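You operate a simulated robot arm through the tools that you are given. There is no shell and no other tool. Be economical: measure what you need, move in short steps, check, and stop when the job is done.

Carry out the task below with a simulated robot arm. There is one attempt and no reset: what you move stays moved.

## Task
Put things in order on the top of the side table. At the end: the purple bobbin from the top of the side table stands on top of the brown packet; the grey weight from the top of the side table stands where the brown small bobbin stood; the purple cone from the top of the side table stands where the purple bobbin stood; the brown small bobbin from the top of the side table stands where the purple cone stood; whatever was shut is shut again. Leave all else as you found it, and nothing knocked over.

The check looks at the end state, three seconds after you hand in, the way a careful person would. Anything else that was tipped, shoved, dropped, spilled or broken makes it a failure.

## Robot
A 6-joint arm with a two-finger parallel gripper, fixed in place. Base frame: the origin is at the foot of the arm, x ahead of it, y to its left, z up; the work surface is at about z = 0. Units: mm, rad, N and s.
With the tool pointing down near the work surface it reaches from about 140 to 580 mm from the base axis. Its first joint turns from -1.152 to 1.152 rad. Payload 2.1 kg.
The TCP is the grasp point between the finger pads, 30 mm short of the fingertips. In the tool frame z runs along the fingers and y along their closing line. The gripper opens to 94 mm. The fingers are 28 mm wide and 10 mm thick; the gripper's body (50 by 96 mm) begins 55 mm behind the TCP.
Orientation is that of the tool frame in the base frame, as a unit quaternion [w, x, y, z]. With the fingers straight down and closing along the base's y, the tool's x points along the base's -x, its y along +y and its z along -z.

## Interface
- The arm moves only by the tool nudge_tool. Its argument "increments" is a list of rows, each an object of numbers (a shift or turn left out is 0, a gripper value left out holds the last): "tx", "ty", "tz": the shift along the base's x, y, z in units of 300 mm (1.0 is 300 mm); "rx", "ry", "rz": the turn, a rotation vector about the base's x, y, z in units of 180 degrees (1.0 is 180 degrees); "jaw": the finger opening in mm, from 0 to 94. In form: [{"tx": .., "ty": .., "tz": .., "rx": .., "ry": .., "rz": .., "jaw": ..}, ...]. A call has 1 to 10 rows; each row is the pose to reach, as a shift and turn from the pose commanded when the call began. A call with a number of a shift or a turn outside -1 to 1 is refused whole. Rows are played at 5 a second. More than 50 mm and 0.15 rad between two rows, or a gripper value outside its range, and nothing of the call is played. Where a pose cannot be reached the arm comes as near as it can. A force on the tool above 40 N (or 10 N above the force at the start of the call, whichever is more), or a blocked arm, ends the call early, and 0.2 s more pass. The fingers move at their own pace (about 72 mm/s each) and stop on an object; they squeeze with about 30 N. The grip force told is the motor's: it shows also when the fingers shut on nothing. Time passes only in rows, and 0.2 s behind the last, so rows that repeat a pose let the fingers close. The reply holds the time, the measured pose of the TCP, the force on the tool along the base axes, the opening and the grip force, in the units named above and with some noise.
- Cameras (640 x 400 px; columns grow to the right, rows downward): "scene" is fixed at [43.8, -360, 496.8]; the picture's right is [0.88, -0.47, 0.00], its down [-0.22, -0.40, -0.89] and it looks along [0.42, 0.78, -0.46] (base axes); focal length 374 px, centre (320, 200). "wrist" rides on the gripper at [-37, 0, -58] in the tool frame; the picture's right is [0.00, -1.00, 0.00], its down [0.97, 0.00, -0.24] and it looks along [0.24, 0.00, 0.97] (tool axes); focal length 218 px, centre (320, 200).
- grab_frame(camera): a new picture of that camera. It takes no simulated time.
- probe_pixels(camera, pixels): for up to 12 pixels [column, row] of the newest picture of that camera ("zoom" is the newest enlarged one), the place [x, y, z] in the base frame of the surface seen there, good to about 2 mm. It takes no simulated time.
- enlarge(camera, box): a new picture of the part [left, top, right, bottom] of that camera's present view, enlarged. It takes no simulated time.
- sign_off(): hands the job in; it is judged then, once.

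Go step by step. Measure first, check grasps and placings, and put right what went wrong. The budget is 80 turns and 46 pictures, counting those below and the enlarged ones. Unless the task says otherwise, let go and move clear before handing in, and close with one line.

The tools are called after "Emit:" by a JSON object that holds its "method" and its "body". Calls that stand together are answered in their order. nudge_tool: Moves the arm, as the interface text tells. Its arguments: {"type":"object","properties":{"increments":{"type":"array","items":{"type":"object","properties":{"tx":{"type":"number"},"ty":{"type":"number"},"tz":{"type":"number"},"rx":{"type":"number"},"ry":{"type":"number"},"rz":{"type":"number"},"jaw":{"type":"number"}}}}},"required":["increments"]} The other tools are called the same way: grab_frame (camera) takes a picture; probe_pixels (camera, pixels) gives the place of the surface under pixels of a picture; enlarge (camera, box) takes an enlarged picture of a part of a camera's view; sign_off () hands the job in.

At the start:

```text
time: 0.0
eef_pos: [388.5, 20.1, 327.2]
orientation: [0.001, 0.0, 1.0, 0.0]
wrist_force: [-0.8, 0.3, -0.8]
gripper_width: 94.1
gripper_force: 0.2
```

scene: 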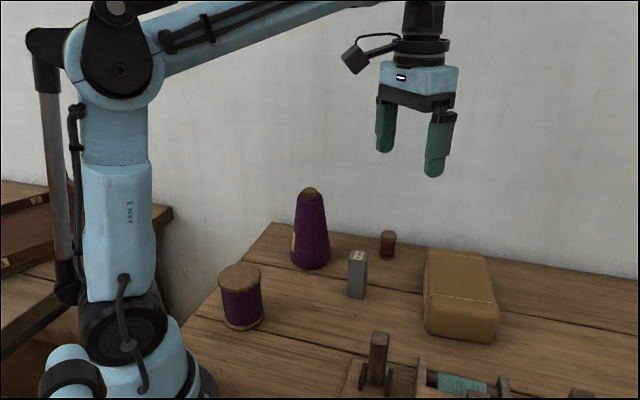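
wrist: 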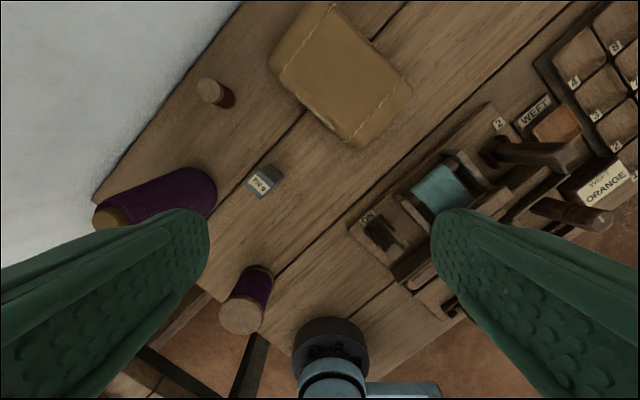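

The scene picture shows the purple bobbin (~240,295), cone (~310,230), grey weight (~357,275), small bobbin (~388,244) and packet (~460,290). I'll measure them all before moving.

Emit:
{"method": "probe_pixels", "body": {"camera": "scene", "pixels": [[240, 270], [222, 272], [260, 272], [242, 328], [310, 190], [312, 268], [293, 262], [330, 262], [357, 254], [357, 297], [388, 234], [388, 257]]}}

Emit:
{"method": "probe_pixels", "body": {"camera": "wrist", "pixels": [[240, 316], [262, 183], [210, 91], [232, 97], [112, 215], [215, 185], [340, 75], [330, 5], [272, 62], [410, 92], [365, 145], [268, 270]]}}

Emit:
{"method": "enlarge", "body": {"camera": "scene", "box": [200, 170, 520, 370]}}

Emit:
{"method": "enlarge", "body": {"camera": "wrist", "box": [80, 0, 440, 360]}}

```text
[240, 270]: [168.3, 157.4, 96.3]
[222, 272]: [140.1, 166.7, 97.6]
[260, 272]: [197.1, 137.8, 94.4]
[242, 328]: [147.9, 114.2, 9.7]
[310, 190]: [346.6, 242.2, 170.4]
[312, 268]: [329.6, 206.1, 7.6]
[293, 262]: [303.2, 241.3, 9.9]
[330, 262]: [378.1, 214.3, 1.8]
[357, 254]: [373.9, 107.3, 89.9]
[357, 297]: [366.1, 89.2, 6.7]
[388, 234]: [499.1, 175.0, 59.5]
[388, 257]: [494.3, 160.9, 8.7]
```

```text
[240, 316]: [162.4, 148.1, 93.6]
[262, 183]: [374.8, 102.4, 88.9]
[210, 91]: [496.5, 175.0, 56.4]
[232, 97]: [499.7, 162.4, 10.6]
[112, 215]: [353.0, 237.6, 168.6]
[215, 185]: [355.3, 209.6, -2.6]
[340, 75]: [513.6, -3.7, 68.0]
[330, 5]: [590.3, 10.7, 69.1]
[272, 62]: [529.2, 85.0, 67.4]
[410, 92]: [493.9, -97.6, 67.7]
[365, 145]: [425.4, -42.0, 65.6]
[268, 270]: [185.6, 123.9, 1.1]
```

```text
2.00 times, centred on (360, 270) of scene
```

zoom: 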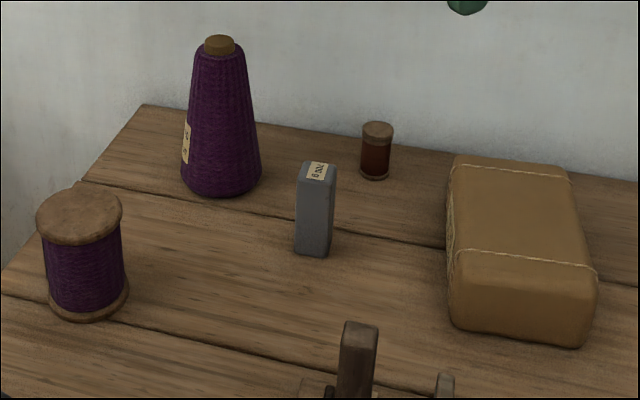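

```text
1.11 times, centred on (260, 180) of wrist
```

zoom: 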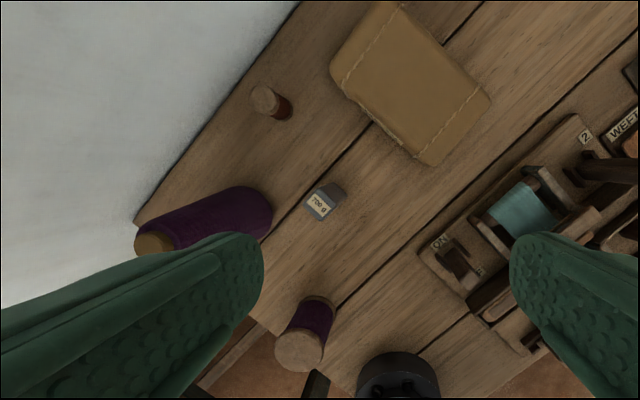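

All five objects are located: bobbin ~(168,152) and 96 high, cone ~(350,240) and 170 high, weight ~(374,104) and 90 high, small bobbin ~(498,170) and 58 high, packet top z≈68. Next I'll measure the wall's clearance, then get finer outlines from the zooms.

Emit:
{"method": "probe_pixels", "body": {"camera": "scene", "pixels": [[275, 150], [350, 150], [450, 200], [560, 220], [272, 224], [400, 230], [520, 256], [311, 187], [304, 190], [318, 190], [294, 250], [329, 250]]}}

Emit:
{"method": "probe_pixels", "body": {"camera": "zoom", "pixels": [[309, 202], [319, 188], [332, 200], [320, 218], [340, 190], [265, 88], [255, 100], [276, 98], [300, 333], [277, 350], [323, 352], [300, 370]]}}

```text
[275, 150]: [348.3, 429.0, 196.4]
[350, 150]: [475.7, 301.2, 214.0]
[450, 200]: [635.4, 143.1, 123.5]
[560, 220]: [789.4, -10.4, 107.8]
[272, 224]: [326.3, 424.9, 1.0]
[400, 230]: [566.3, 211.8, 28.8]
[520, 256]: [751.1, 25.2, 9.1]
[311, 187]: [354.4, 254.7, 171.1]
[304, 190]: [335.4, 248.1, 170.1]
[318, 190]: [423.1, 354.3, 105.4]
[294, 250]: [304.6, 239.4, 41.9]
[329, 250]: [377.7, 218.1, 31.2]
```

```text
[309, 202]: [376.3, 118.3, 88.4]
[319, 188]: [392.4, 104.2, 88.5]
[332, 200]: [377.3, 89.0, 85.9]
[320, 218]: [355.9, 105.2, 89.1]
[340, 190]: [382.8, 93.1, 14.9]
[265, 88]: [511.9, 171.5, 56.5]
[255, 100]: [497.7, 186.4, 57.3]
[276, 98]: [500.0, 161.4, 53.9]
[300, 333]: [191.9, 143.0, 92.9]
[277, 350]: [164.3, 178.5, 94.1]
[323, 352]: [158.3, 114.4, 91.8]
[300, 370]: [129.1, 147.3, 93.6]
```

The wall lies along x+y≈777, well clear of the objects. The weight's top outline is a square of about 22 mm, turned about 45°. I'm moving above the purple bobbin to centre on it.

Emit:
{"method": "nudge_tool", "body": {"increments": [{"tx": -0.124, "ty": 0.072, "tz": -0.054, "jaw": 94}, {"tx": -0.248, "ty": 0.144, "tz": -0.108}, {"tx": -0.372, "ty": 0.216, "tz": -0.162}, {"tx": -0.497, "ty": 0.289, "tz": -0.215}, {"tx": -0.621, "ty": 0.361, "tz": -0.269}, {"tx": -0.745, "ty": 0.433, "tz": -0.323}, {"tx": -0.745, "ty": 0.433, "tz": -0.323}]}}

Emit:
{"method": "grab_frame", "body": {"camera": "wrist"}}

```text
time: 1.6
eef_pos: [163.4, 153.7, 227.8]
orientation: [0.001, -0.001, 1.0, 0.0]
wrist_force: [-0.2, 1.1, -0.2]
gripper_width: 93.9
gripper_force: 0.0
```

```text
41 pictures are left
```

wrist: 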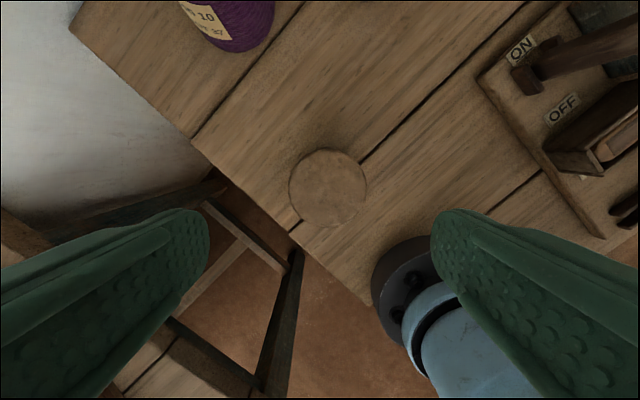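

The bobbin top is centred at (328,188), and the arm's own base sits near (400,280). I'll probe the rim and the gap to the base.

Emit:
{"method": "probe_pixels", "body": {"camera": "wrist", "pixels": [[328, 188], [291, 188], [365, 188], [328, 151], [328, 224], [380, 265], [430, 245], [400, 235], [440, 330], [296, 229], [230, 170], [200, 135]]}}

```text
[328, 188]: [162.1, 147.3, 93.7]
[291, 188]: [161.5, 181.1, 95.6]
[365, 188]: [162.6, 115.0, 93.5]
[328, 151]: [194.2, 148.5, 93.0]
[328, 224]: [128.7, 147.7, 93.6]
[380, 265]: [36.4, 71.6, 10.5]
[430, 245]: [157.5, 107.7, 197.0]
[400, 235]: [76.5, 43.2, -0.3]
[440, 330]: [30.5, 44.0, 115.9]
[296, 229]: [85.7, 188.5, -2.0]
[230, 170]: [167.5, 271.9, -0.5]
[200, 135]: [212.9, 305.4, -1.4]
```

The rim puts the bobbin centre at about (162,148), with diameter 66 and top z 94. The measured TCP differs from the commanded one by a few mm, so I'll check with a still row and a scene probe.

Emit:
{"method": "nudge_tool", "body": {"increments": [{"jaw": 94}, {"jaw": 94}]}}

Emit:
{"method": "probe_pixels", "body": {"camera": "scene", "pixels": [[239, 278], [240, 265], [240, 288], [220, 278], [259, 278]]}}

```text
time: 2.2
eef_pos: [163.6, 154.4, 228.4]
orientation: [0.0, 0.0, 1.0, 0.001]
wrist_force: [-0.2, 0.0, -1.4]
gripper_width: 94.0
gripper_force: 0.0
```

```text
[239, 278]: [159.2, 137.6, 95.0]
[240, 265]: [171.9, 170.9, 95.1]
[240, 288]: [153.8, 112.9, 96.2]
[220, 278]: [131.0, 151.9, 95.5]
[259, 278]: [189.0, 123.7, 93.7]
```

The offset is steady, so I'll trust the measured pose and correct relative to it. Next I align over (162,148) and descend to z≈80 with the jaws open.

Emit:
{"method": "nudge_tool", "body": {"increments": [{"tx": -0.005, "ty": -0.021, "tz": -0.03}, {"tx": -0.005, "ty": -0.021, "tz": -0.13}, {"tx": -0.005, "ty": -0.021, "tz": -0.23}, {"tx": -0.005, "ty": -0.021, "tz": -0.33}, {"tx": -0.005, "ty": -0.021, "tz": -0.42}, {"tx": -0.005, "ty": -0.021, "tz": -0.493}, {"tx": -0.005, "ty": -0.021, "tz": -0.493}]}}

Emit:
{"method": "grab_frame", "body": {"camera": "wrist"}}

```text
time: 3.8
eef_pos: [161.8, 144.4, 83.0]
orientation: [0.001, 0.0, 1.0, 0.0]
wrist_force: [0.1, -0.2, 0.6]
gripper_width: 93.8
gripper_force: 0.0
```

```text
40 pictures are left
```

wrist: 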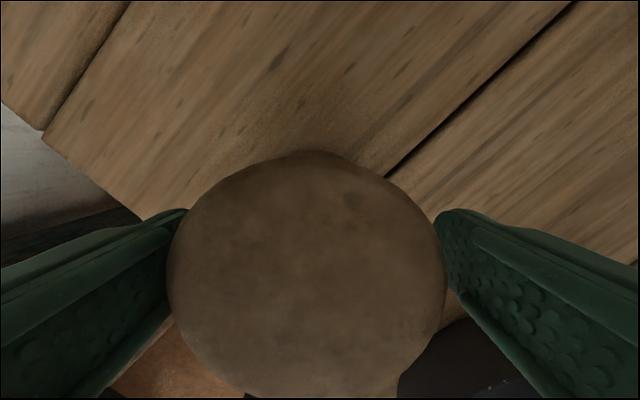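

The disc spans columns 167–446, centred at 306, so the bobbin is ~3 mm toward +y. I'll correct and close.

Emit:
{"method": "nudge_tool", "body": {"increments": [{"ty": 0.011}, {"ty": 0.011}, {"ty": 0.011, "jaw": 72}, {"ty": 0.011, "jaw": 72}]}}

Emit:
{"method": "grab_frame", "body": {"camera": "wrist"}}

```text
time: 4.8
eef_pos: [162.8, 147.2, 84.2]
orientation: [0.0, 0.001, 1.0, 0.0]
wrist_force: [0.4, 0.0, 0.4]
gripper_width: 73.0
gripper_force: 18.5
```

```text
39 pictures are left
```

wrist: 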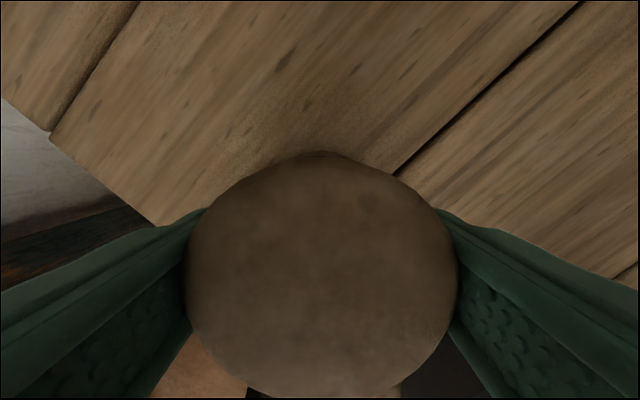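

It's centred at column ~321 between the fingers. I'll close fully.

Emit:
{"method": "nudge_tool", "body": {"increments": [{"jaw": 50}, {"jaw": 50}, {"jaw": 50}]}}

```text
time: 5.6
eef_pos: [162.2, 147.7, 83.6]
orientation: [0.0, 0.0, 1.0, 0.0]
wrist_force: [0.5, -0.2, 0.8]
gripper_width: 72.5
gripper_force: 30.0
```

It's holding at 72.5 mm with 30 N. I'll lift it a bit and check.

Emit:
{"method": "nudge_tool", "body": {"increments": [{"tz": 0.03}, {"tz": 0.1}, {"tz": 0.2}, {"tz": 0.33}, {"tz": 0.42}, {"tz": 0.42}]}}

Emit:
{"method": "grab_frame", "body": {"camera": "scene"}}

```text
time: 7.0
eef_pos: [162.1, 147.9, 210.3]
orientation: [0.0, 0.0, 1.0, 0.0]
wrist_force: [-0.9, -0.3, -1.6]
gripper_width: 72.8
gripper_force: 30.3
```

```text
38 pictures are left
```

scene: 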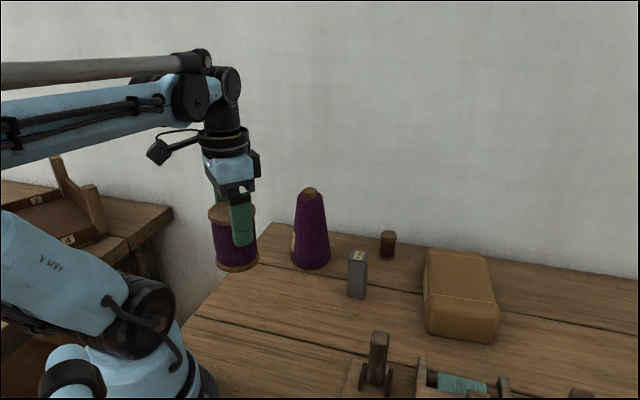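

The bobbin is lifted and upright. Before travelling, I'll refine the packet's top outline from the scene picture.

Emit:
{"method": "enlarge", "body": {"camera": "scene", "box": [400, 230, 520, 350]}}

Emit:
{"method": "probe_pixels", "body": {"camera": "scene", "pixels": [[428, 252], [482, 258], [494, 302], [429, 297], [455, 276], [440, 265], [475, 265], [485, 290], [440, 290], [460, 285], [447, 276], [470, 278]]}}

```text
3.33 times, centred on (460, 290) of scene
```

zoom: 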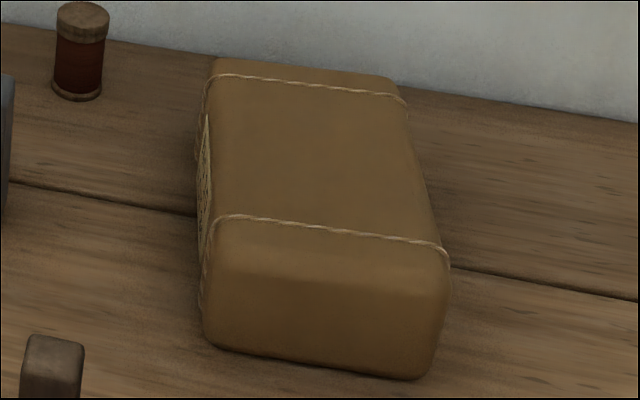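

```text
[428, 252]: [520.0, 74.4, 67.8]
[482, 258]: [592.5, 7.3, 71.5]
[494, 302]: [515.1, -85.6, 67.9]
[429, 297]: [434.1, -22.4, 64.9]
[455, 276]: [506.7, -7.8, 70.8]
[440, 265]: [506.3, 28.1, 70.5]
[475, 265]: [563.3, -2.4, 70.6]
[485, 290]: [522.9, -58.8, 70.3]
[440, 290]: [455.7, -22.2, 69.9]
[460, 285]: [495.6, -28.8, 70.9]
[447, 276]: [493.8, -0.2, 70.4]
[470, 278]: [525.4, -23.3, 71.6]
```

Packet top z≈70.5, with its centre between the strings at about (513,-10). I'll carry the bobbin there in two legs, holding height.

Emit:
{"method": "nudge_tool", "body": {"increments": [{"tx": 0.08, "ty": -0.036, "tz": 0.03}, {"tx": 0.2, "ty": -0.09, "tz": 0.04}, {"tx": 0.32, "ty": -0.144, "tz": 0.04}, {"tx": 0.44, "ty": -0.198, "tz": 0.04}, {"tx": 0.53, "ty": -0.239, "tz": 0.04}, {"tx": 0.6, "ty": -0.27, "tz": 0.04}]}}

Emit:
{"method": "nudge_tool", "body": {"increments": [{"tx": 0.07, "ty": -0.032}, {"tx": 0.18, "ty": -0.081}, {"tx": 0.3, "ty": -0.135}, {"tx": 0.42, "ty": -0.19}, {"tx": 0.51, "ty": -0.231}, {"tx": 0.57, "ty": -0.257}, {"tx": 0.57, "ty": -0.257}, {"tx": 0.57, "ty": -0.257}]}}

Emit:
{"method": "grab_frame", "body": {"camera": "scene"}}

```text
time: 8.4
eef_pos: [341.8, 64.4, 222.2]
orientation: [0.001, 0.0, 1.0, 0.0]
wrist_force: [-0.3, -0.3, -1.4]
gripper_width: 72.7
gripper_force: 30.5
```

```text
time: 10.2
eef_pos: [514.3, -7.8, 219.4]
orientation: [0.0, 0.0, 1.0, -0.001]
wrist_force: [-0.7, 0.5, -0.9]
gripper_width: 72.4
gripper_force: 29.7
```

```text
36 pictures are left
```

scene: 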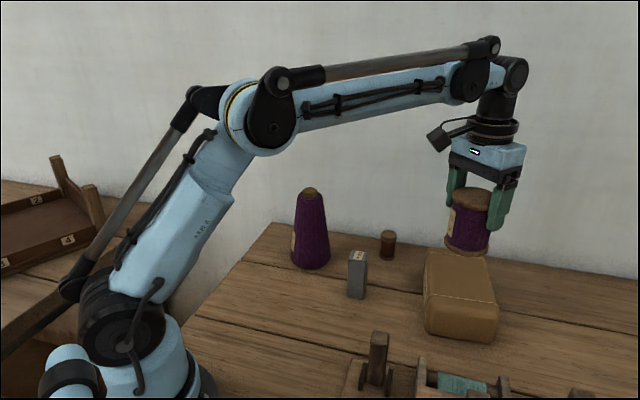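

The bobbin hangs upright over the packet, TCP at (514,-8,219). I'll lower to just above contact at z≈154.

Emit:
{"method": "nudge_tool", "body": {"increments": [{"tz": -0.06}, {"tz": -0.12}, {"tz": -0.17}, {"tz": -0.2}, {"tz": -0.205}, {"tz": -0.205}]}}

Emit:
{"method": "enlarge", "body": {"camera": "scene", "box": [390, 150, 550, 350]}}

```text
time: 11.6
eef_pos: [513.6, -9.7, 161.7]
orientation: [0.0, 0.0, 1.0, -0.001]
wrist_force: [0.9, 0.4, -1.4]
gripper_width: 73.0
gripper_force: 29.6
```

```text
2.00 times, centred on (470, 250) of scene
```

zoom: 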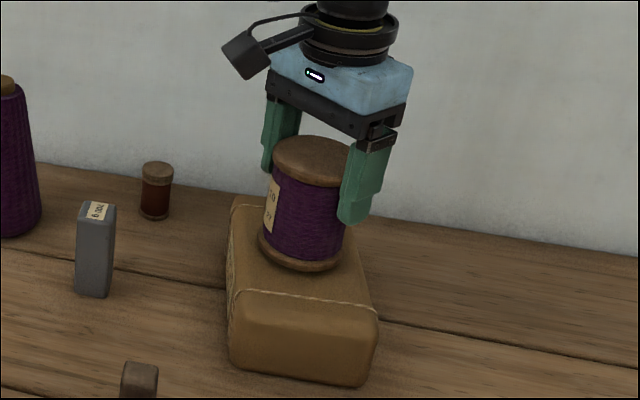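

TCP z is 161.7 with no contact yet. I'll keep lowering in small steps until I see a contact force.

Emit:
{"method": "nudge_tool", "body": {"increments": [{"tz": -0.007}, {"tz": -0.014}, {"tz": -0.02}, {"tz": -0.02}]}}

Emit:
{"method": "nudge_tool", "body": {"increments": [{"tz": -0.004}, {"tz": -0.004}]}}

```text
time: 12.6
eef_pos: [513.2, -10.7, 154.8]
orientation: [0.0, 0.0, 1.0, 0.001]
wrist_force: [-2.1, 0.7, 5.8]
gripper_width: 72.5
gripper_force: 29.8
```

```text
time: 13.2
eef_pos: [513.7, -9.1, 153.6]
orientation: [0.002, 0.0, 1.0, 0.0]
wrist_force: [-0.4, 0.3, 34.8]
gripper_width: 72.9
gripper_force: 30.0
```

There's firm contact at z≈154 (34.8 N). I'll back off 1.2 mm, release gently and rise.

Emit:
{"method": "nudge_tool", "body": {"increments": [{"tz": 0.004}, {"tz": 0.004}, {"tz": 0.004, "jaw": 94}, {"tz": 0.004, "jaw": 94}, {"tz": 0.004, "jaw": 94}]}}

Emit:
{"method": "nudge_tool", "body": {"increments": [{"tz": 0.06}, {"tz": 0.16}, {"tz": 0.3}, {"tz": 0.4}, {"tz": 0.4}]}}

Emit:
{"method": "grab_frame", "body": {"camera": "scene"}}

```text
time: 14.4
eef_pos: [513.7, -10.7, 153.8]
orientation: [0.0, -0.001, 1.0, 0.001]
wrist_force: [0.3, 0.2, 0.5]
gripper_width: 94.0
gripper_force: 0.1
```

```text
time: 15.6
eef_pos: [513.2, -10.3, 273.7]
orientation: [0.001, 0.0, 1.0, -0.001]
wrist_force: [0.6, 0.6, 0.0]
gripper_width: 93.7
gripper_force: 0.1
```

```text
34 pictures are left
```

scene: 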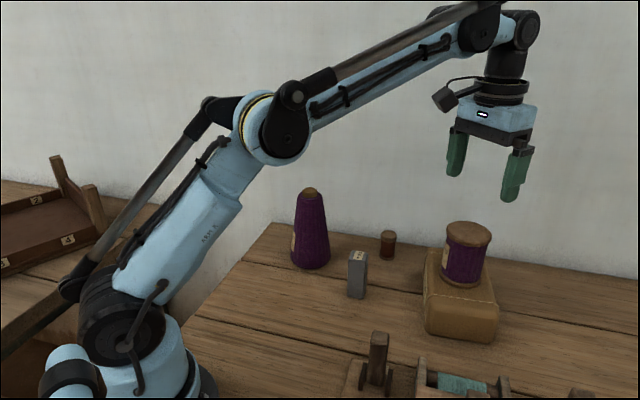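

The purple bobbin stands on the packet. Next I go above the cone to centre on it.

Emit:
{"method": "nudge_tool", "body": {"increments": [{"tx": -0.05, "ty": 0.075, "tz": 0.03}, {"tx": -0.13, "ty": 0.2, "tz": 0.06}, {"tx": -0.21, "ty": 0.325, "tz": 0.06}, {"tx": -0.29, "ty": 0.45, "tz": 0.06}, {"tx": -0.37, "ty": 0.575, "tz": 0.06}, {"tx": -0.45, "ty": 0.69, "tz": 0.06}, {"tx": -0.51, "ty": 0.78, "tz": 0.06}, {"tx": -0.55, "ty": 0.835, "tz": 0.06}, {"tx": -0.55, "ty": 0.835, "tz": 0.06}]}}

Emit:
{"method": "grab_frame", "body": {"camera": "wrist"}}

```text
time: 17.6
eef_pos: [349.9, 243.5, 292.8]
orientation: [0.0, 0.0, 1.0, 0.0]
wrist_force: [0.8, -0.5, -0.3]
gripper_width: 94.0
gripper_force: 0.1
```

```text
33 pictures are left
```

wrist: 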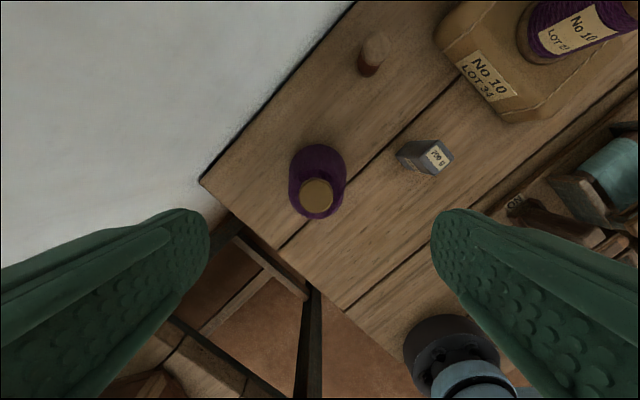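

The cone is at (316,185) with its cork at (316,196). I'll probe it and the small bobbin and weight too, since all are in view.

Emit:
{"method": "probe_pixels", "body": {"camera": "wrist", "pixels": [[316, 196], [301, 196], [332, 196], [316, 180], [316, 211], [316, 146], [289, 180], [345, 180], [290, 165], [341, 165], [375, 41], [362, 41]]}}

Emit:
{"method": "enlarge", "body": {"camera": "wrist", "box": [260, 20, 480, 240]}}

```text
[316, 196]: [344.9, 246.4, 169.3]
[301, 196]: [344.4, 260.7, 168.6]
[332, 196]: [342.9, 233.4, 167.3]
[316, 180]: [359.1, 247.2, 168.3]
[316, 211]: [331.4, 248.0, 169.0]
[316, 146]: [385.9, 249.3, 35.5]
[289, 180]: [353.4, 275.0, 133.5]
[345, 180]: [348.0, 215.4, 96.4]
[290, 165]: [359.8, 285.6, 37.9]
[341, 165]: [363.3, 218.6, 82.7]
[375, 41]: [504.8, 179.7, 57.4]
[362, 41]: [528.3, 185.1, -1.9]
```

```text
1.82 times, centred on (370, 130) of wrist
```

zoom: 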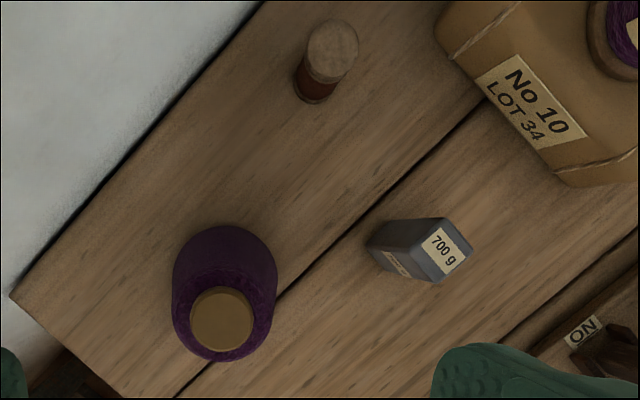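

Cone axis is at (345,247), with the top at z 169. I'll descend to just above the cork first and re-check alignment.

Emit:
{"method": "nudge_tool", "body": {"increments": [{"tx": -0.016, "ty": 0.011, "tz": -0.06}, {"tx": -0.016, "ty": 0.011, "tz": -0.16}, {"tx": -0.016, "ty": 0.011, "tz": -0.25}, {"tx": -0.016, "ty": 0.011, "tz": -0.29}, {"tx": -0.016, "ty": 0.011, "tz": -0.29}]}}

Emit:
{"method": "grab_frame", "body": {"camera": "wrist"}}

```text
time: 18.8
eef_pos: [342.8, 244.0, 205.3]
orientation: [-0.001, 0.0, 1.0, 0.0]
wrist_force: [-0.5, -0.4, 0.6]
gripper_width: 94.0
gripper_force: 0.0
```

```text
31 pictures are left
```

wrist: 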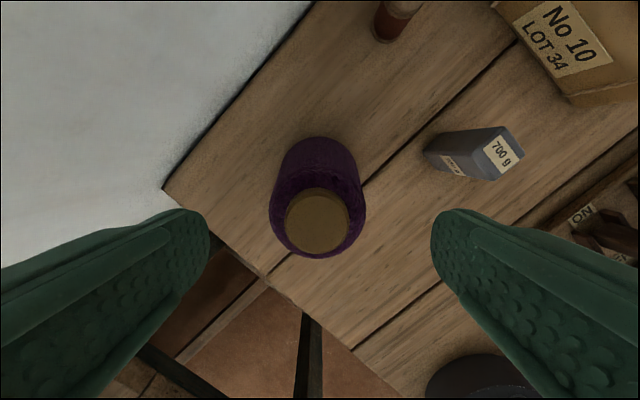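

The cork centre is at column 317, ~1.4 mm toward +y. I'll correct and descend to z≈122.

Emit:
{"method": "nudge_tool", "body": {"increments": [{"tx": 0.007, "ty": 0.005, "tz": -0.03}, {"tx": 0.007, "ty": 0.005, "tz": -0.11}, {"tx": 0.007, "ty": 0.005, "tz": -0.19}, {"tx": 0.007, "ty": 0.005, "tz": -0.25}, {"tx": 0.007, "ty": 0.005, "tz": -0.277}, {"tx": 0.007, "ty": 0.005, "tz": -0.277}]}}

Emit:
{"method": "grab_frame", "body": {"camera": "wrist"}}

```text
time: 20.2
eef_pos: [347.4, 244.5, 123.6]
orientation: [0.0, 0.0, 1.0, 0.0]
wrist_force: [0.4, 1.1, 0.6]
gripper_width: 94.0
gripper_force: 0.1
```

```text
30 pictures are left
```

wrist: 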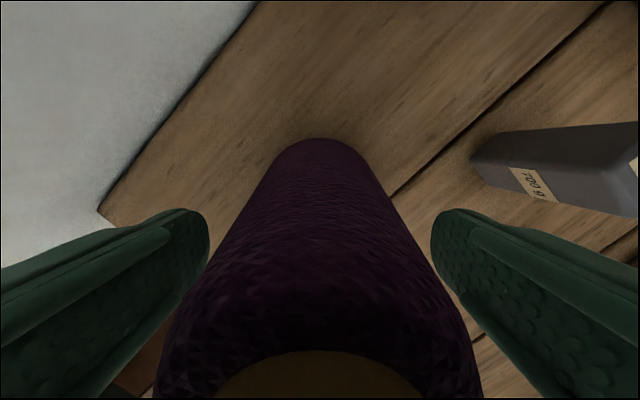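

The cone is centred between the fingers (cork 215–425). I'll trim x by −2 mm and close.

Emit:
{"method": "nudge_tool", "body": {"increments": [{"tx": -0.007}, {"tx": -0.007, "jaw": 70}, {"tx": -0.007, "jaw": 66}, {"tx": -0.007, "jaw": 40}, {"tx": -0.007, "jaw": 40}, {"tx": -0.007, "jaw": 40}]}}

Emit:
{"method": "nudge_tool", "body": {"increments": [{"tz": 0.02}, {"tz": 0.06}, {"tz": 0.12}, {"tz": 0.2}, {"tz": 0.2}]}}

Emit:
{"method": "grab_frame", "body": {"camera": "scene"}}

```text
time: 21.6
eef_pos: [344.3, 244.6, 122.4]
orientation: [0.001, 0.0, 1.0, -0.001]
wrist_force: [0.2, 0.7, -0.2]
gripper_width: 66.3
gripper_force: 30.5
```

```text
time: 22.8
eef_pos: [345.4, 244.1, 182.7]
orientation: [0.0, 0.0, 1.0, 0.0]
wrist_force: [-0.3, 0.3, -2.8]
gripper_width: 65.8
gripper_force: 30.4
```

```text
29 pictures are left
```

scene: 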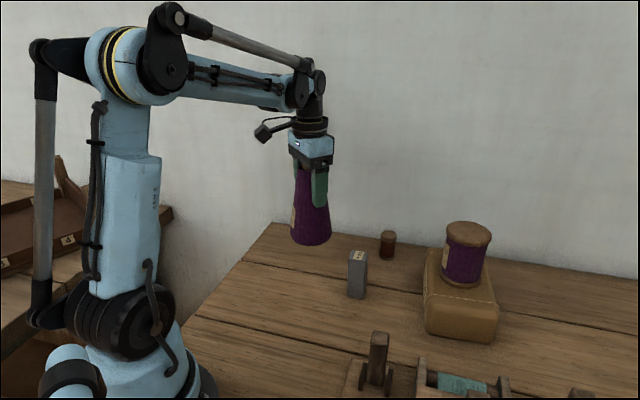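

The cone is lifted and upright. I'll carry it to above (162,148).

Emit:
{"method": "nudge_tool", "body": {"increments": [{"tx": -0.07, "ty": -0.037}, {"tx": -0.18, "ty": -0.095}, {"tx": -0.3, "ty": -0.158}, {"tx": -0.42, "ty": -0.221}, {"tx": -0.52, "ty": -0.274}, {"tx": -0.58, "ty": -0.306}, {"tx": -0.61, "ty": -0.322}, {"tx": -0.61, "ty": -0.322}]}}

Emit:
{"method": "nudge_tool", "body": {"increments": [{"tz": -0.06}, {"tz": -0.12}, {"tz": -0.155}, {"tz": -0.165}, {"tz": -0.165}]}}

Emit:
{"method": "enlarge", "body": {"camera": "scene", "box": [140, 150, 380, 370]}}

```text
time: 24.6
eef_pos: [161.9, 149.2, 180.8]
orientation: [0.0, 0.001, 1.0, -0.001]
wrist_force: [-0.3, -0.1, -1.3]
gripper_width: 66.0
gripper_force: 30.5
```

```text
time: 25.8
eef_pos: [160.5, 148.7, 131.1]
orientation: [0.001, 0.0, 1.0, 0.0]
wrist_force: [0.3, 0.3, -1.8]
gripper_width: 66.3
gripper_force: 30.7
```

```text
1.82 times, centred on (260, 260) of scene
```

zoom: 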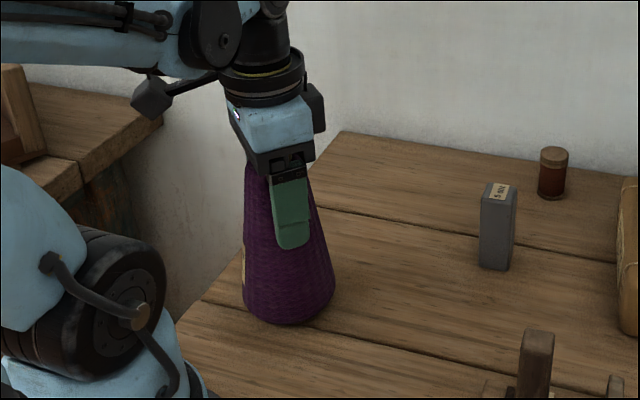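

The cone is ~8 mm above the target spot and aligned (160.5,148.7). I'll lower it to contact.

Emit:
{"method": "nudge_tool", "body": {"increments": [{"tx": 0.003, "tz": -0.01}, {"tx": 0.003, "tz": -0.02}, {"tx": 0.003, "tz": -0.025}, {"tx": 0.003, "tz": -0.025}]}}

Emit:
{"method": "nudge_tool", "body": {"increments": [{"tz": -0.004}, {"tz": -0.004}]}}

```text
time: 26.8
eef_pos: [162.5, 148.6, 124.4]
orientation: [0.001, 0.0, 1.0, 0.0]
wrist_force: [0.3, 0.2, -1.5]
gripper_width: 65.9
gripper_force: 29.8
```

```text
time: 27.4
eef_pos: [162.3, 147.2, 122.8]
orientation: [0.0, 0.0, 1.0, 0.0]
wrist_force: [-1.5, -0.1, -2.5]
gripper_width: 66.0
gripper_force: 30.2
```

No contact yet at z 122.8, so I'll continue in 1 mm steps.

Emit:
{"method": "nudge_tool", "body": {"increments": [{"tz": -0.003}, {"tz": -0.003}]}}

Emit:
{"method": "nudge_tool", "body": {"increments": [{"tz": -0.003}, {"tz": -0.003}]}}

```text
time: 28.0
eef_pos: [162.3, 147.0, 122.7]
orientation: [0.0, 0.001, 1.0, 0.0]
wrist_force: [-4.6, -4.2, 31.7]
gripper_width: 65.8
gripper_force: 29.8
```

```text
time: 28.4
eef_pos: [163.4, 147.4, 122.0]
orientation: [0.0, 0.0, 1.0, -0.001]
wrist_force: [-0.9, -1.7, 4.9]
gripper_width: 66.3
gripper_force: 30.5
stopped in row 1: the force on the tool passed its limit (the readings are from after the stop); the commanded pose is now the measured one
```

The cone is on the table with 4.9 N residual force. I'll release and rise.

Emit:
{"method": "nudge_tool", "body": {"increments": [{"jaw": 75}, {"jaw": 94}, {"jaw": 94}, {"jaw": 94}]}}

Emit:
{"method": "nudge_tool", "body": {"increments": [{"tz": 0.04}, {"tz": 0.12}, {"tz": 0.26}, {"tz": 0.4}, {"tz": 0.48}, {"tz": 0.48}]}}

Emit:
{"method": "grab_frame", "body": {"camera": "scene"}}

Emit:
{"method": "grab_frame", "body": {"camera": "wrist"}}

```text
time: 29.4
eef_pos: [163.3, 147.7, 122.5]
orientation: [-0.002, 0.0, 1.0, 0.0]
wrist_force: [0.0, 0.9, 0.3]
gripper_width: 94.0
gripper_force: 0.0
```

```text
time: 30.8
eef_pos: [161.5, 145.9, 266.7]
orientation: [-0.001, 0.0, 1.0, -0.001]
wrist_force: [0.3, 0.5, 0.3]
gripper_width: 93.9
gripper_force: 0.2
```

```text
27 pictures are left
```

scene: 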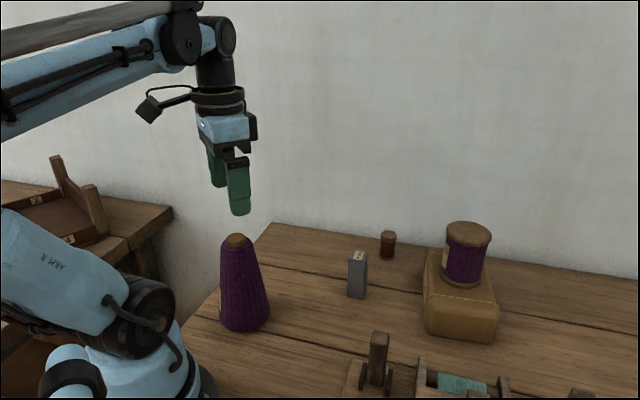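

```text
26 pictures are left
```

wrist: 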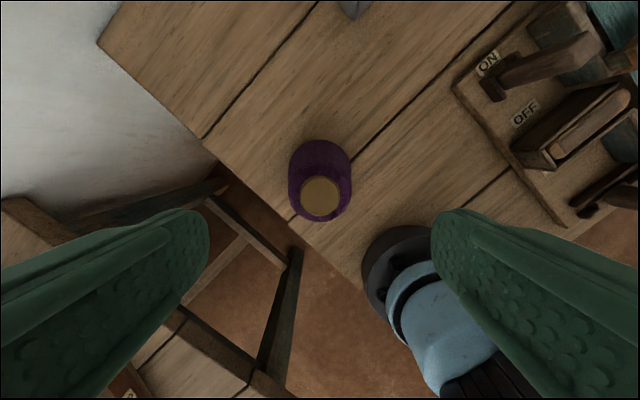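

The cone stands upright where the bobbin was. I'm now moving above the small brown bobbin at ~(500,172).

Emit:
{"method": "nudge_tool", "body": {"increments": [{"tx": 0.08, "ty": 0.005}, {"tx": 0.22, "ty": 0.015}, {"tx": 0.37, "ty": 0.025}, {"tx": 0.52, "ty": 0.035}, {"tx": 0.67, "ty": 0.045}, {"tx": 0.82, "ty": 0.055}, {"tx": 0.96, "ty": 0.07}]}}

Emit:
{"method": "nudge_tool", "body": {"increments": [{"tx": 0.1, "ty": 0.01, "tz": -0.1}, {"tx": 0.17, "ty": 0.02, "tz": -0.24}, {"tx": 0.17, "ty": 0.02, "tz": -0.34}, {"tx": 0.17, "ty": 0.02, "tz": -0.34}]}}

Emit:
{"method": "grab_frame", "body": {"camera": "wrist"}}

```text
time: 32.4
eef_pos: [450.1, 168.1, 266.0]
orientation: [-0.002, 0.0, 1.0, 0.0]
wrist_force: [0.2, 0.0, 0.1]
gripper_width: 94.0
gripper_force: 0.2
```

```text
time: 33.4
eef_pos: [500.7, 173.3, 163.0]
orientation: [0.0, -0.001, 1.0, 0.0]
wrist_force: [0.3, 0.1, 0.2]
gripper_width: 94.0
gripper_force: 0.1
```

```text
25 pictures are left
```

wrist: 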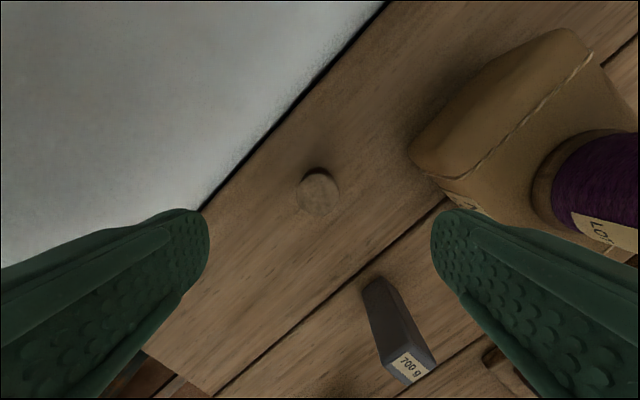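

The small bobbin top is at (317,191), and both finger sides are clear. I'll probe its rim.

Emit:
{"method": "probe_pixels", "body": {"camera": "wrist", "pixels": [[317, 192], [298, 193], [336, 193], [317, 175], [317, 211], [320, 168], [250, 250], [260, 150]]}}

```text
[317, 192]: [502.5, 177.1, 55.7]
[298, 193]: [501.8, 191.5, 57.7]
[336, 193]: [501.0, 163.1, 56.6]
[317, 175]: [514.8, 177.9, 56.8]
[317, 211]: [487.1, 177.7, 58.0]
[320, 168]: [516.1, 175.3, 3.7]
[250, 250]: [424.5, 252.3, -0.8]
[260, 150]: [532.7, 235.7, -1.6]
```

Its centre is about (501,175.5), ~28 mm in diameter, with the top at z 57. I'll descend to z≈42 with the jaws narrowed to 62.

Emit:
{"method": "nudge_tool", "body": {"increments": [{"ty": 0.007, "tz": -0.04, "jaw": 62}, {"ty": 0.007, "tz": -0.14}, {"ty": 0.007, "tz": -0.25}, {"ty": 0.007, "tz": -0.34}, {"ty": 0.007, "tz": -0.403}, {"ty": 0.007, "tz": -0.403}]}}

Emit:
{"method": "grab_frame", "body": {"camera": "wrist"}}

```text
time: 34.8
eef_pos: [504.1, 176.6, 40.5]
orientation: [-0.001, 0.0, 1.0, -0.001]
wrist_force: [-0.3, -0.6, 0.4]
gripper_width: 62.2
gripper_force: 0.0
```

```text
24 pictures are left
```

wrist: 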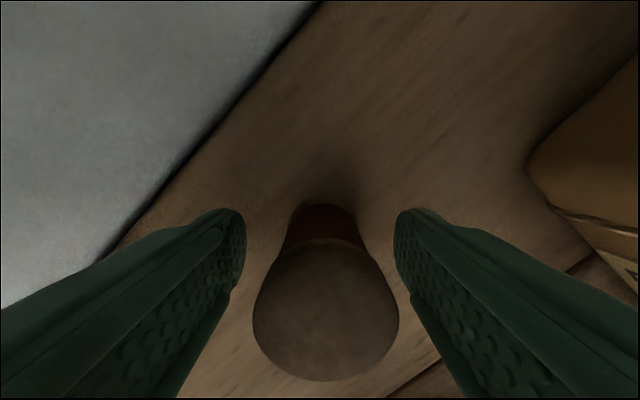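

The bobbin is nearly centred (disc centre at column 326). I'll trim −1.2 mm in y, close, and lift a little.

Emit:
{"method": "nudge_tool", "body": {"increments": [{"ty": -0.004}, {"ty": -0.004, "jaw": 40}, {"ty": -0.004, "jaw": 34}, {"ty": -0.004, "jaw": 15}, {"ty": -0.004, "jaw": 15}, {"ty": -0.004, "jaw": 15}]}}

Emit:
{"method": "nudge_tool", "body": {"increments": [{"tz": 0.02}, {"tz": 0.08}, {"tz": 0.2}, {"tz": 0.3}, {"tz": 0.3}]}}

Emit:
{"method": "grab_frame", "body": {"camera": "wrist"}}

```text
time: 36.1
eef_pos: [502.6, 175.5, 43.1]
orientation: [0.0, 0.0, 1.0, -0.001]
wrist_force: [0.5, -0.1, -0.6]
gripper_width: 32.2
gripper_force: 30.1
```

```text
time: 37.4
eef_pos: [500.0, 178.2, 132.8]
orientation: [-0.002, 0.0, 1.0, -0.001]
wrist_force: [0.3, -0.2, 0.2]
gripper_width: 32.0
gripper_force: 30.2
```

```text
23 pictures are left
```

wrist: 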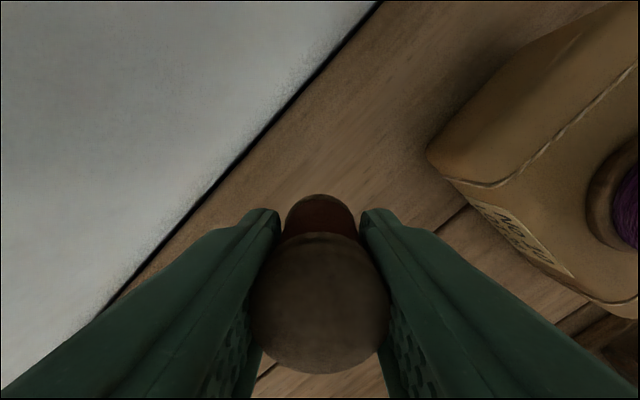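

The bobbin is held. I'll carry it to (345,246), the cone's old spot, and lower to just above the table.

Emit:
{"method": "nudge_tool", "body": {"increments": [{"tx": -0.07, "ty": 0.03}, {"tx": -0.19, "ty": 0.083}, {"tx": -0.32, "ty": 0.14}, {"tx": -0.43, "ty": 0.188}, {"tx": -0.5, "ty": 0.218}, {"tx": -0.517, "ty": 0.226}, {"tx": -0.517, "ty": 0.226}]}}

Emit:
{"method": "nudge_tool", "body": {"increments": [{"tz": -0.08}, {"tz": -0.17}, {"tz": -0.24}, {"tz": -0.27}, {"tz": -0.27}]}}

```text
time: 39.0
eef_pos: [346.1, 243.7, 131.9]
orientation: [-0.001, 0.0, 1.0, -0.002]
wrist_force: [-0.9, -0.2, 0.4]
gripper_width: 31.8
gripper_force: 29.8
```

```text
time: 40.1
eef_pos: [348.1, 242.8, 51.3]
orientation: [-0.001, 0.0, 1.0, -0.001]
wrist_force: [-0.4, 0.7, -0.5]
gripper_width: 32.1
gripper_force: 30.3
```

TCP is at (348,243,51). I'll shift (−3,+3) and ease down to contact.

Emit:
{"method": "nudge_tool", "body": {"increments": [{"tx": -0.01, "ty": 0.009}, {"tx": -0.01, "ty": 0.009, "tz": -0.012}, {"tx": -0.01, "ty": 0.009, "tz": -0.02}, {"tx": -0.01, "ty": 0.009, "tz": -0.024}, {"tx": -0.01, "ty": 0.009, "tz": -0.024}]}}

Emit:
{"method": "nudge_tool", "body": {"increments": [{"tz": -0.004}, {"tz": -0.004}]}}

```text
time: 41.4
eef_pos: [343.3, 245.9, 45.7]
orientation: [0.0, 0.0, 1.0, -0.001]
wrist_force: [-0.5, 0.7, 0.8]
gripper_width: 31.7
gripper_force: 29.9
```

```text
time: 42.0
eef_pos: [342.1, 245.7, 43.5]
orientation: [-0.001, 0.0, 1.0, -0.001]
wrist_force: [0.7, 0.2, 0.7]
gripper_width: 32.0
gripper_force: 30.2
```

Emit:
{"method": "nudge_tool", "body": {"increments": [{"tx": 0.006, "tz": -0.003}, {"tx": 0.006, "tz": -0.003}]}}

Emit:
{"method": "nudge_tool", "body": {"increments": [{"tz": -0.003}, {"tz": -0.003}]}}

```text
time: 42.5
eef_pos: [345.1, 245.8, 42.8]
orientation: [-0.001, 0.0, 1.0, -0.001]
wrist_force: [0.5, -1.0, -0.7]
gripper_width: 31.5
gripper_force: 29.6
```

```text
time: 43.1
eef_pos: [344.5, 246.0, 44.0]
orientation: [-0.001, 0.0, 1.0, -0.001]
wrist_force: [-0.1, -0.6, 0.0]
gripper_width: 31.4
gripper_force: 30.6
```

There's still no contact at z≈43 and (345,246). I'll continue down in 1 mm steps.

Emit:
{"method": "nudge_tool", "body": {"increments": [{"tz": -0.003}, {"tz": -0.003}]}}

Emit:
{"method": "nudge_tool", "body": {"increments": [{"tz": -0.003}, {"tz": -0.003}]}}

Emit:
{"method": "enlarge", "body": {"camera": "scene", "box": [260, 200, 380, 300]}}

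```text
time: 43.8
eef_pos: [345.2, 245.3, 41.4]
orientation: [-0.001, 0.0, 1.0, -0.001]
wrist_force: [-0.5, 0.7, -0.1]
gripper_width: 31.7
gripper_force: 30.0
```

```text
time: 44.4
eef_pos: [345.0, 244.9, 41.7]
orientation: [-0.001, -0.001, 1.0, 0.0]
wrist_force: [-6.8, -0.4, 21.4]
gripper_width: 31.9
gripper_force: 29.6
```

```text
4.00 times, centred on (320, 250) of scene
```

zoom: 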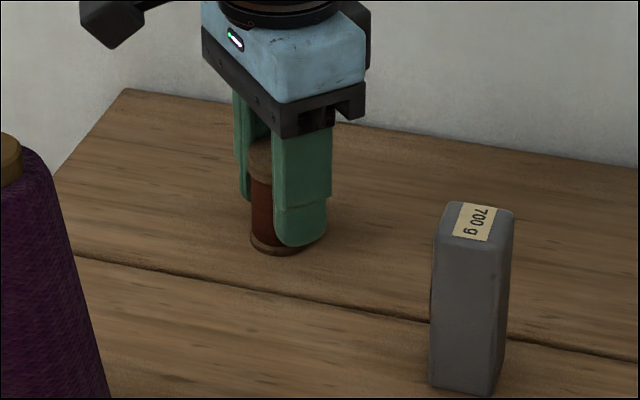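

Contact reads 21 N, so the bobbin is on the table. I'll ease up 0.6 mm, release and rise.

Emit:
{"method": "nudge_tool", "body": {"increments": [{"tz": 0.002}, {"tz": 0.002, "jaw": 40}, {"tz": 0.002, "jaw": 62}, {"tz": 0.002, "jaw": 62}]}}

Emit:
{"method": "nudge_tool", "body": {"increments": [{"tz": 0.04}, {"tz": 0.12}, {"tz": 0.26}, {"tz": 0.4}, {"tz": 0.48}, {"tz": 0.48}]}}

Emit:
{"method": "grab_frame", "body": {"camera": "wrist"}}

```text
time: 45.4
eef_pos: [345.2, 245.4, 42.0]
orientation: [0.0, 0.0, 1.0, -0.001]
wrist_force: [0.2, 0.4, 0.5]
gripper_width: 62.2
gripper_force: 0.1
```

```text
time: 46.8
eef_pos: [347.1, 242.3, 186.8]
orientation: [-0.001, 0.0, 1.0, -0.001]
wrist_force: [0.0, -0.2, -0.1]
gripper_width: 61.8
gripper_force: 0.0
```

```text
21 pictures are left
```

wrist: 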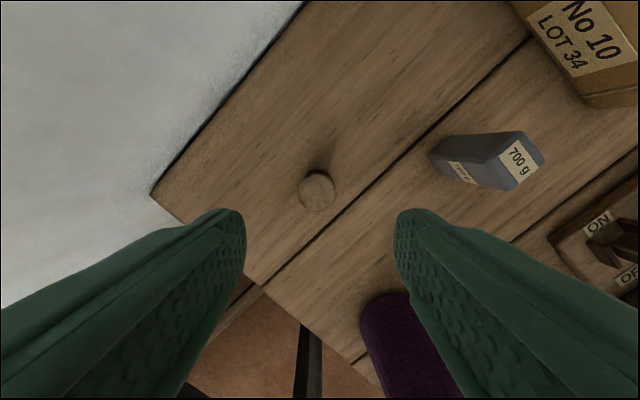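

The small bobbin stands. Now I'm moving over the weight to measure its yaw.

Emit:
{"method": "nudge_tool", "body": {"increments": [{"tx": 0.015, "ty": -0.08}, {"tx": 0.04, "ty": -0.21}, {"tx": 0.07, "ty": -0.34}, {"tx": 0.09, "ty": -0.44}, {"tx": 0.095, "ty": -0.461}, {"tx": 0.095, "ty": -0.461}]}}

Emit:
{"method": "enlarge", "body": {"camera": "wrist", "box": [240, 120, 400, 280]}}

```text
time: 48.1
eef_pos: [374.8, 106.5, 187.8]
orientation: [0.0, 0.0, 1.0, 0.0]
wrist_force: [0.0, -0.2, 0.5]
gripper_width: 62.1
gripper_force: 0.1
```

```text
2.50 times, centred on (320, 200) of wrist
```

zoom: 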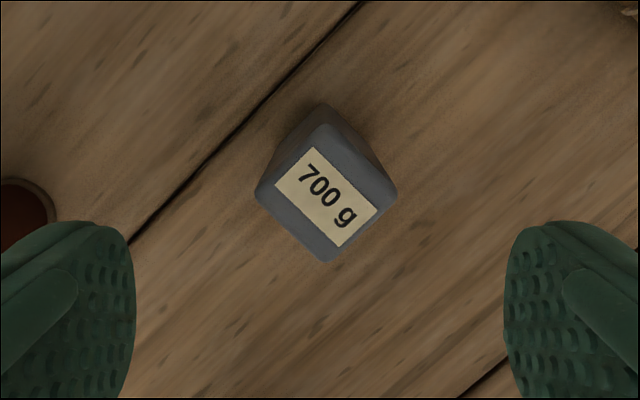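

The weight's label edges run at ~41° in the image, so I need a yaw of about −41° for the jaws to close along (0.66,0.75). I'll rotate and look again.

Emit:
{"method": "probe_pixels", "body": {"camera": "zoom", "pixels": [[326, 194], [264, 192], [324, 134], [390, 190], [327, 253]]}}

Emit:
{"method": "nudge_tool", "body": {"increments": [{"rz": -0.0459}, {"rz": -0.0918}, {"rz": -0.1377}, {"rz": -0.1836}, {"rz": -0.2294}, {"rz": -0.2294}]}}

Emit:
{"method": "enlarge", "body": {"camera": "wrist", "box": [220, 100, 420, 300]}}

```text
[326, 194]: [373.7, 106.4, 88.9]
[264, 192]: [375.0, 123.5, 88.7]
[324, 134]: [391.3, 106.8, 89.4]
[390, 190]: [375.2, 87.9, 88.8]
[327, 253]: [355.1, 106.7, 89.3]
```

```text
time: 49.5
eef_pos: [374.8, 107.4, 186.2]
orientation: [-0.001, 0.355, 0.935, 0.0]
wrist_force: [-0.1, 0.3, 0.1]
gripper_width: 62.3
gripper_force: 0.0
```

```text
2.00 times, centred on (320, 200) of wrist
```

zoom: 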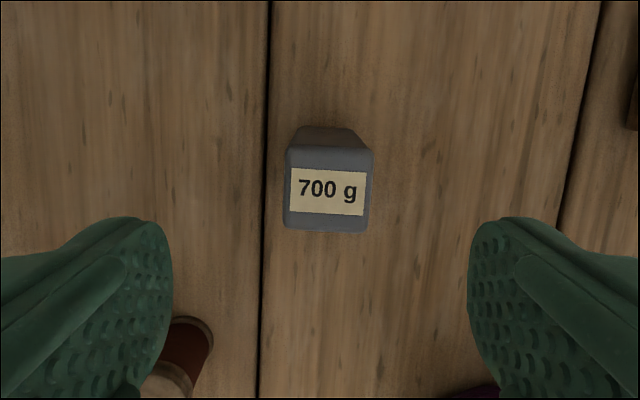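

The label still slopes ~5° clockwise, so I'll add −4.7° of yaw and a −2 mm y trim. Then I'll descend to just above z 55.

Emit:
{"method": "nudge_tool", "body": {"increments": [{"tx": -0.002, "ty": -0.007, "rz": -0.026}, {"tx": -0.002, "ty": -0.007, "tz": -0.08, "rz": -0.026}, {"tx": -0.002, "ty": -0.007, "tz": -0.17, "rz": -0.026}, {"tx": -0.002, "ty": -0.007, "tz": -0.23, "rz": -0.026}, {"tx": -0.002, "ty": -0.007, "tz": -0.23, "rz": -0.026}]}}

Emit:
{"method": "grab_frame", "body": {"camera": "wrist"}}

```text
time: 50.8
eef_pos: [371.8, 107.0, 117.1]
orientation: [-0.001, 0.39, 0.921, -0.001]
wrist_force: [0.3, -0.4, -0.1]
gripper_width: 62.0
gripper_force: 0.1
```

```text
18 pictures are left
```

wrist: 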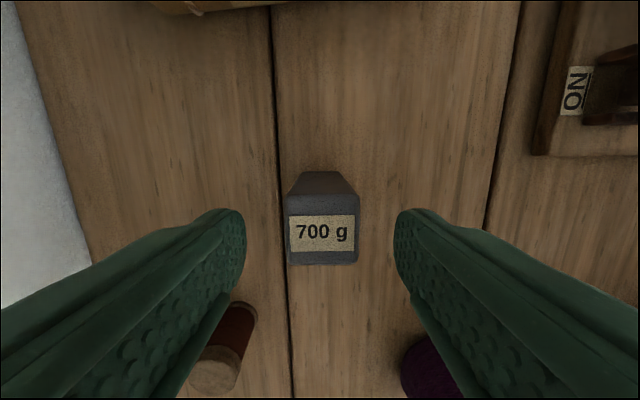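

The weight is square to the jaws; its centre is at column 323. I'll apply a small trim and descend to z≈55, then close.

Emit:
{"method": "nudge_tool", "body": {"increments": [{"tx": 0.004, "ty": -0.01}, {"tx": 0.004, "ty": -0.01, "tz": -0.07}, {"tx": 0.004, "ty": -0.01, "tz": -0.15}, {"tx": 0.004, "ty": -0.01, "tz": -0.207}, {"tx": 0.004, "ty": -0.01, "tz": -0.207}]}}

Emit:
{"method": "grab_frame", "body": {"camera": "wrist"}}

```text
time: 52.0
eef_pos: [374.0, 102.6, 55.0]
orientation: [-0.002, 0.389, 0.921, 0.0]
wrist_force: [0.0, -0.2, 0.4]
gripper_width: 62.0
gripper_force: 0.2
```

```text
17 pictures are left
```

wrist: 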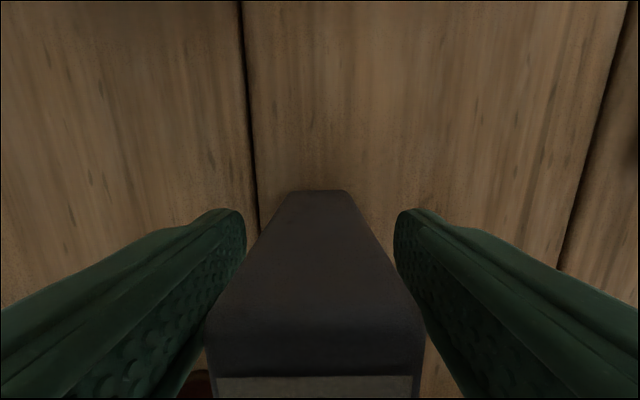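

It's well centred. I'll close in stages and lift slightly.

Emit:
{"method": "nudge_tool", "body": {"increments": [{"jaw": 36}, {"jaw": 33}, {"jaw": 10}, {"jaw": 10}, {"jaw": 10}]}}

Emit:
{"method": "nudge_tool", "body": {"increments": [{"tz": 0.02}, {"tz": 0.06}, {"tz": 0.15}, {"tz": 0.25}, {"tz": 0.3}, {"tz": 0.3}]}}

Emit:
{"method": "grab_frame", "body": {"camera": "scene"}}

```text
time: 53.1
eef_pos: [373.8, 102.3, 55.5]
orientation: [-0.001, 0.39, 0.921, 0.0]
wrist_force: [1.5, 0.7, -0.9]
gripper_width: 37.3
gripper_force: 29.4
```

```text
time: 54.5
eef_pos: [375.4, 100.0, 144.1]
orientation: [-0.001, 0.39, 0.921, -0.001]
wrist_force: [0.5, 0.6, -7.1]
gripper_width: 37.3
gripper_force: 30.1
```

```text
16 pictures are left
```

scene: 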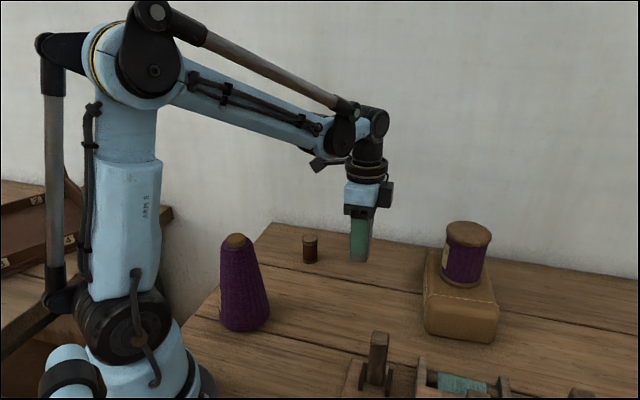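

The weight is held (−7 N). I'll carry it to (502,175.5).

Emit:
{"method": "nudge_tool", "body": {"increments": [{"tx": 0.06, "ty": 0.036}, {"tx": 0.18, "ty": 0.107}, {"tx": 0.3, "ty": 0.179}, {"tx": 0.39, "ty": 0.233}, {"tx": 0.422, "ty": 0.252}, {"tx": 0.422, "ty": 0.252}]}}

Emit:
{"method": "nudge_tool", "body": {"increments": [{"tz": -0.08}, {"tz": -0.17}, {"tz": -0.24}, {"tz": -0.265}, {"tz": -0.265}]}}

```text
time: 56.0
eef_pos: [501.2, 177.3, 146.3]
orientation: [-0.001, 0.39, 0.921, 0.0]
wrist_force: [0.8, -1.1, -6.7]
gripper_width: 37.2
gripper_force: 29.9
```

```text
time: 57.1
eef_pos: [500.5, 178.5, 64.9]
orientation: [-0.001, 0.39, 0.921, -0.001]
wrist_force: [0.5, -0.2, -7.2]
gripper_width: 37.0
gripper_force: 29.5
```

TCP is at (500.5,178.5,65). I'll shift (+1.2,−2.7) and lower toward contact at ~55.

Emit:
{"method": "nudge_tool", "body": {"increments": [{"tx": 0.004, "ty": -0.009, "tz": -0.01}, {"tx": 0.004, "ty": -0.009, "tz": -0.02}, {"tx": 0.004, "ty": -0.009, "tz": -0.026}, {"tx": 0.004, "ty": -0.009, "tz": -0.026}]}}

Emit:
{"method": "nudge_tool", "body": {"increments": [{"tz": -0.004}, {"tz": -0.004}]}}

```text
time: 58.1
eef_pos: [501.8, 176.7, 57.7]
orientation: [-0.002, 0.389, 0.921, 0.0]
wrist_force: [-0.6, 0.3, -7.2]
gripper_width: 37.2
gripper_force: 29.8
```

```text
time: 58.8
eef_pos: [500.7, 175.0, 56.9]
orientation: [-0.001, 0.39, 0.921, -0.001]
wrist_force: [-0.4, -0.8, -6.8]
gripper_width: 37.1
gripper_force: 30.0
```

Emit:
{"method": "nudge_tool", "body": {"increments": [{"tz": -0.003}, {"tz": -0.003}]}}

Emit:
{"method": "nudge_tool", "body": {"increments": [{"tz": -0.003}, {"tz": -0.003}]}}

```text
time: 59.4
eef_pos: [503.1, 176.4, 55.7]
orientation: [-0.001, 0.389, 0.921, 0.001]
wrist_force: [-0.9, 3.1, 13.2]
gripper_width: 37.1
gripper_force: 29.7
```

```text
time: 60.0
eef_pos: [502.0, 176.2, 54.4]
orientation: [-0.002, 0.39, 0.921, 0.001]
wrist_force: [3.6, 6.3, 21.5]
gripper_width: 37.2
gripper_force: 29.8
```

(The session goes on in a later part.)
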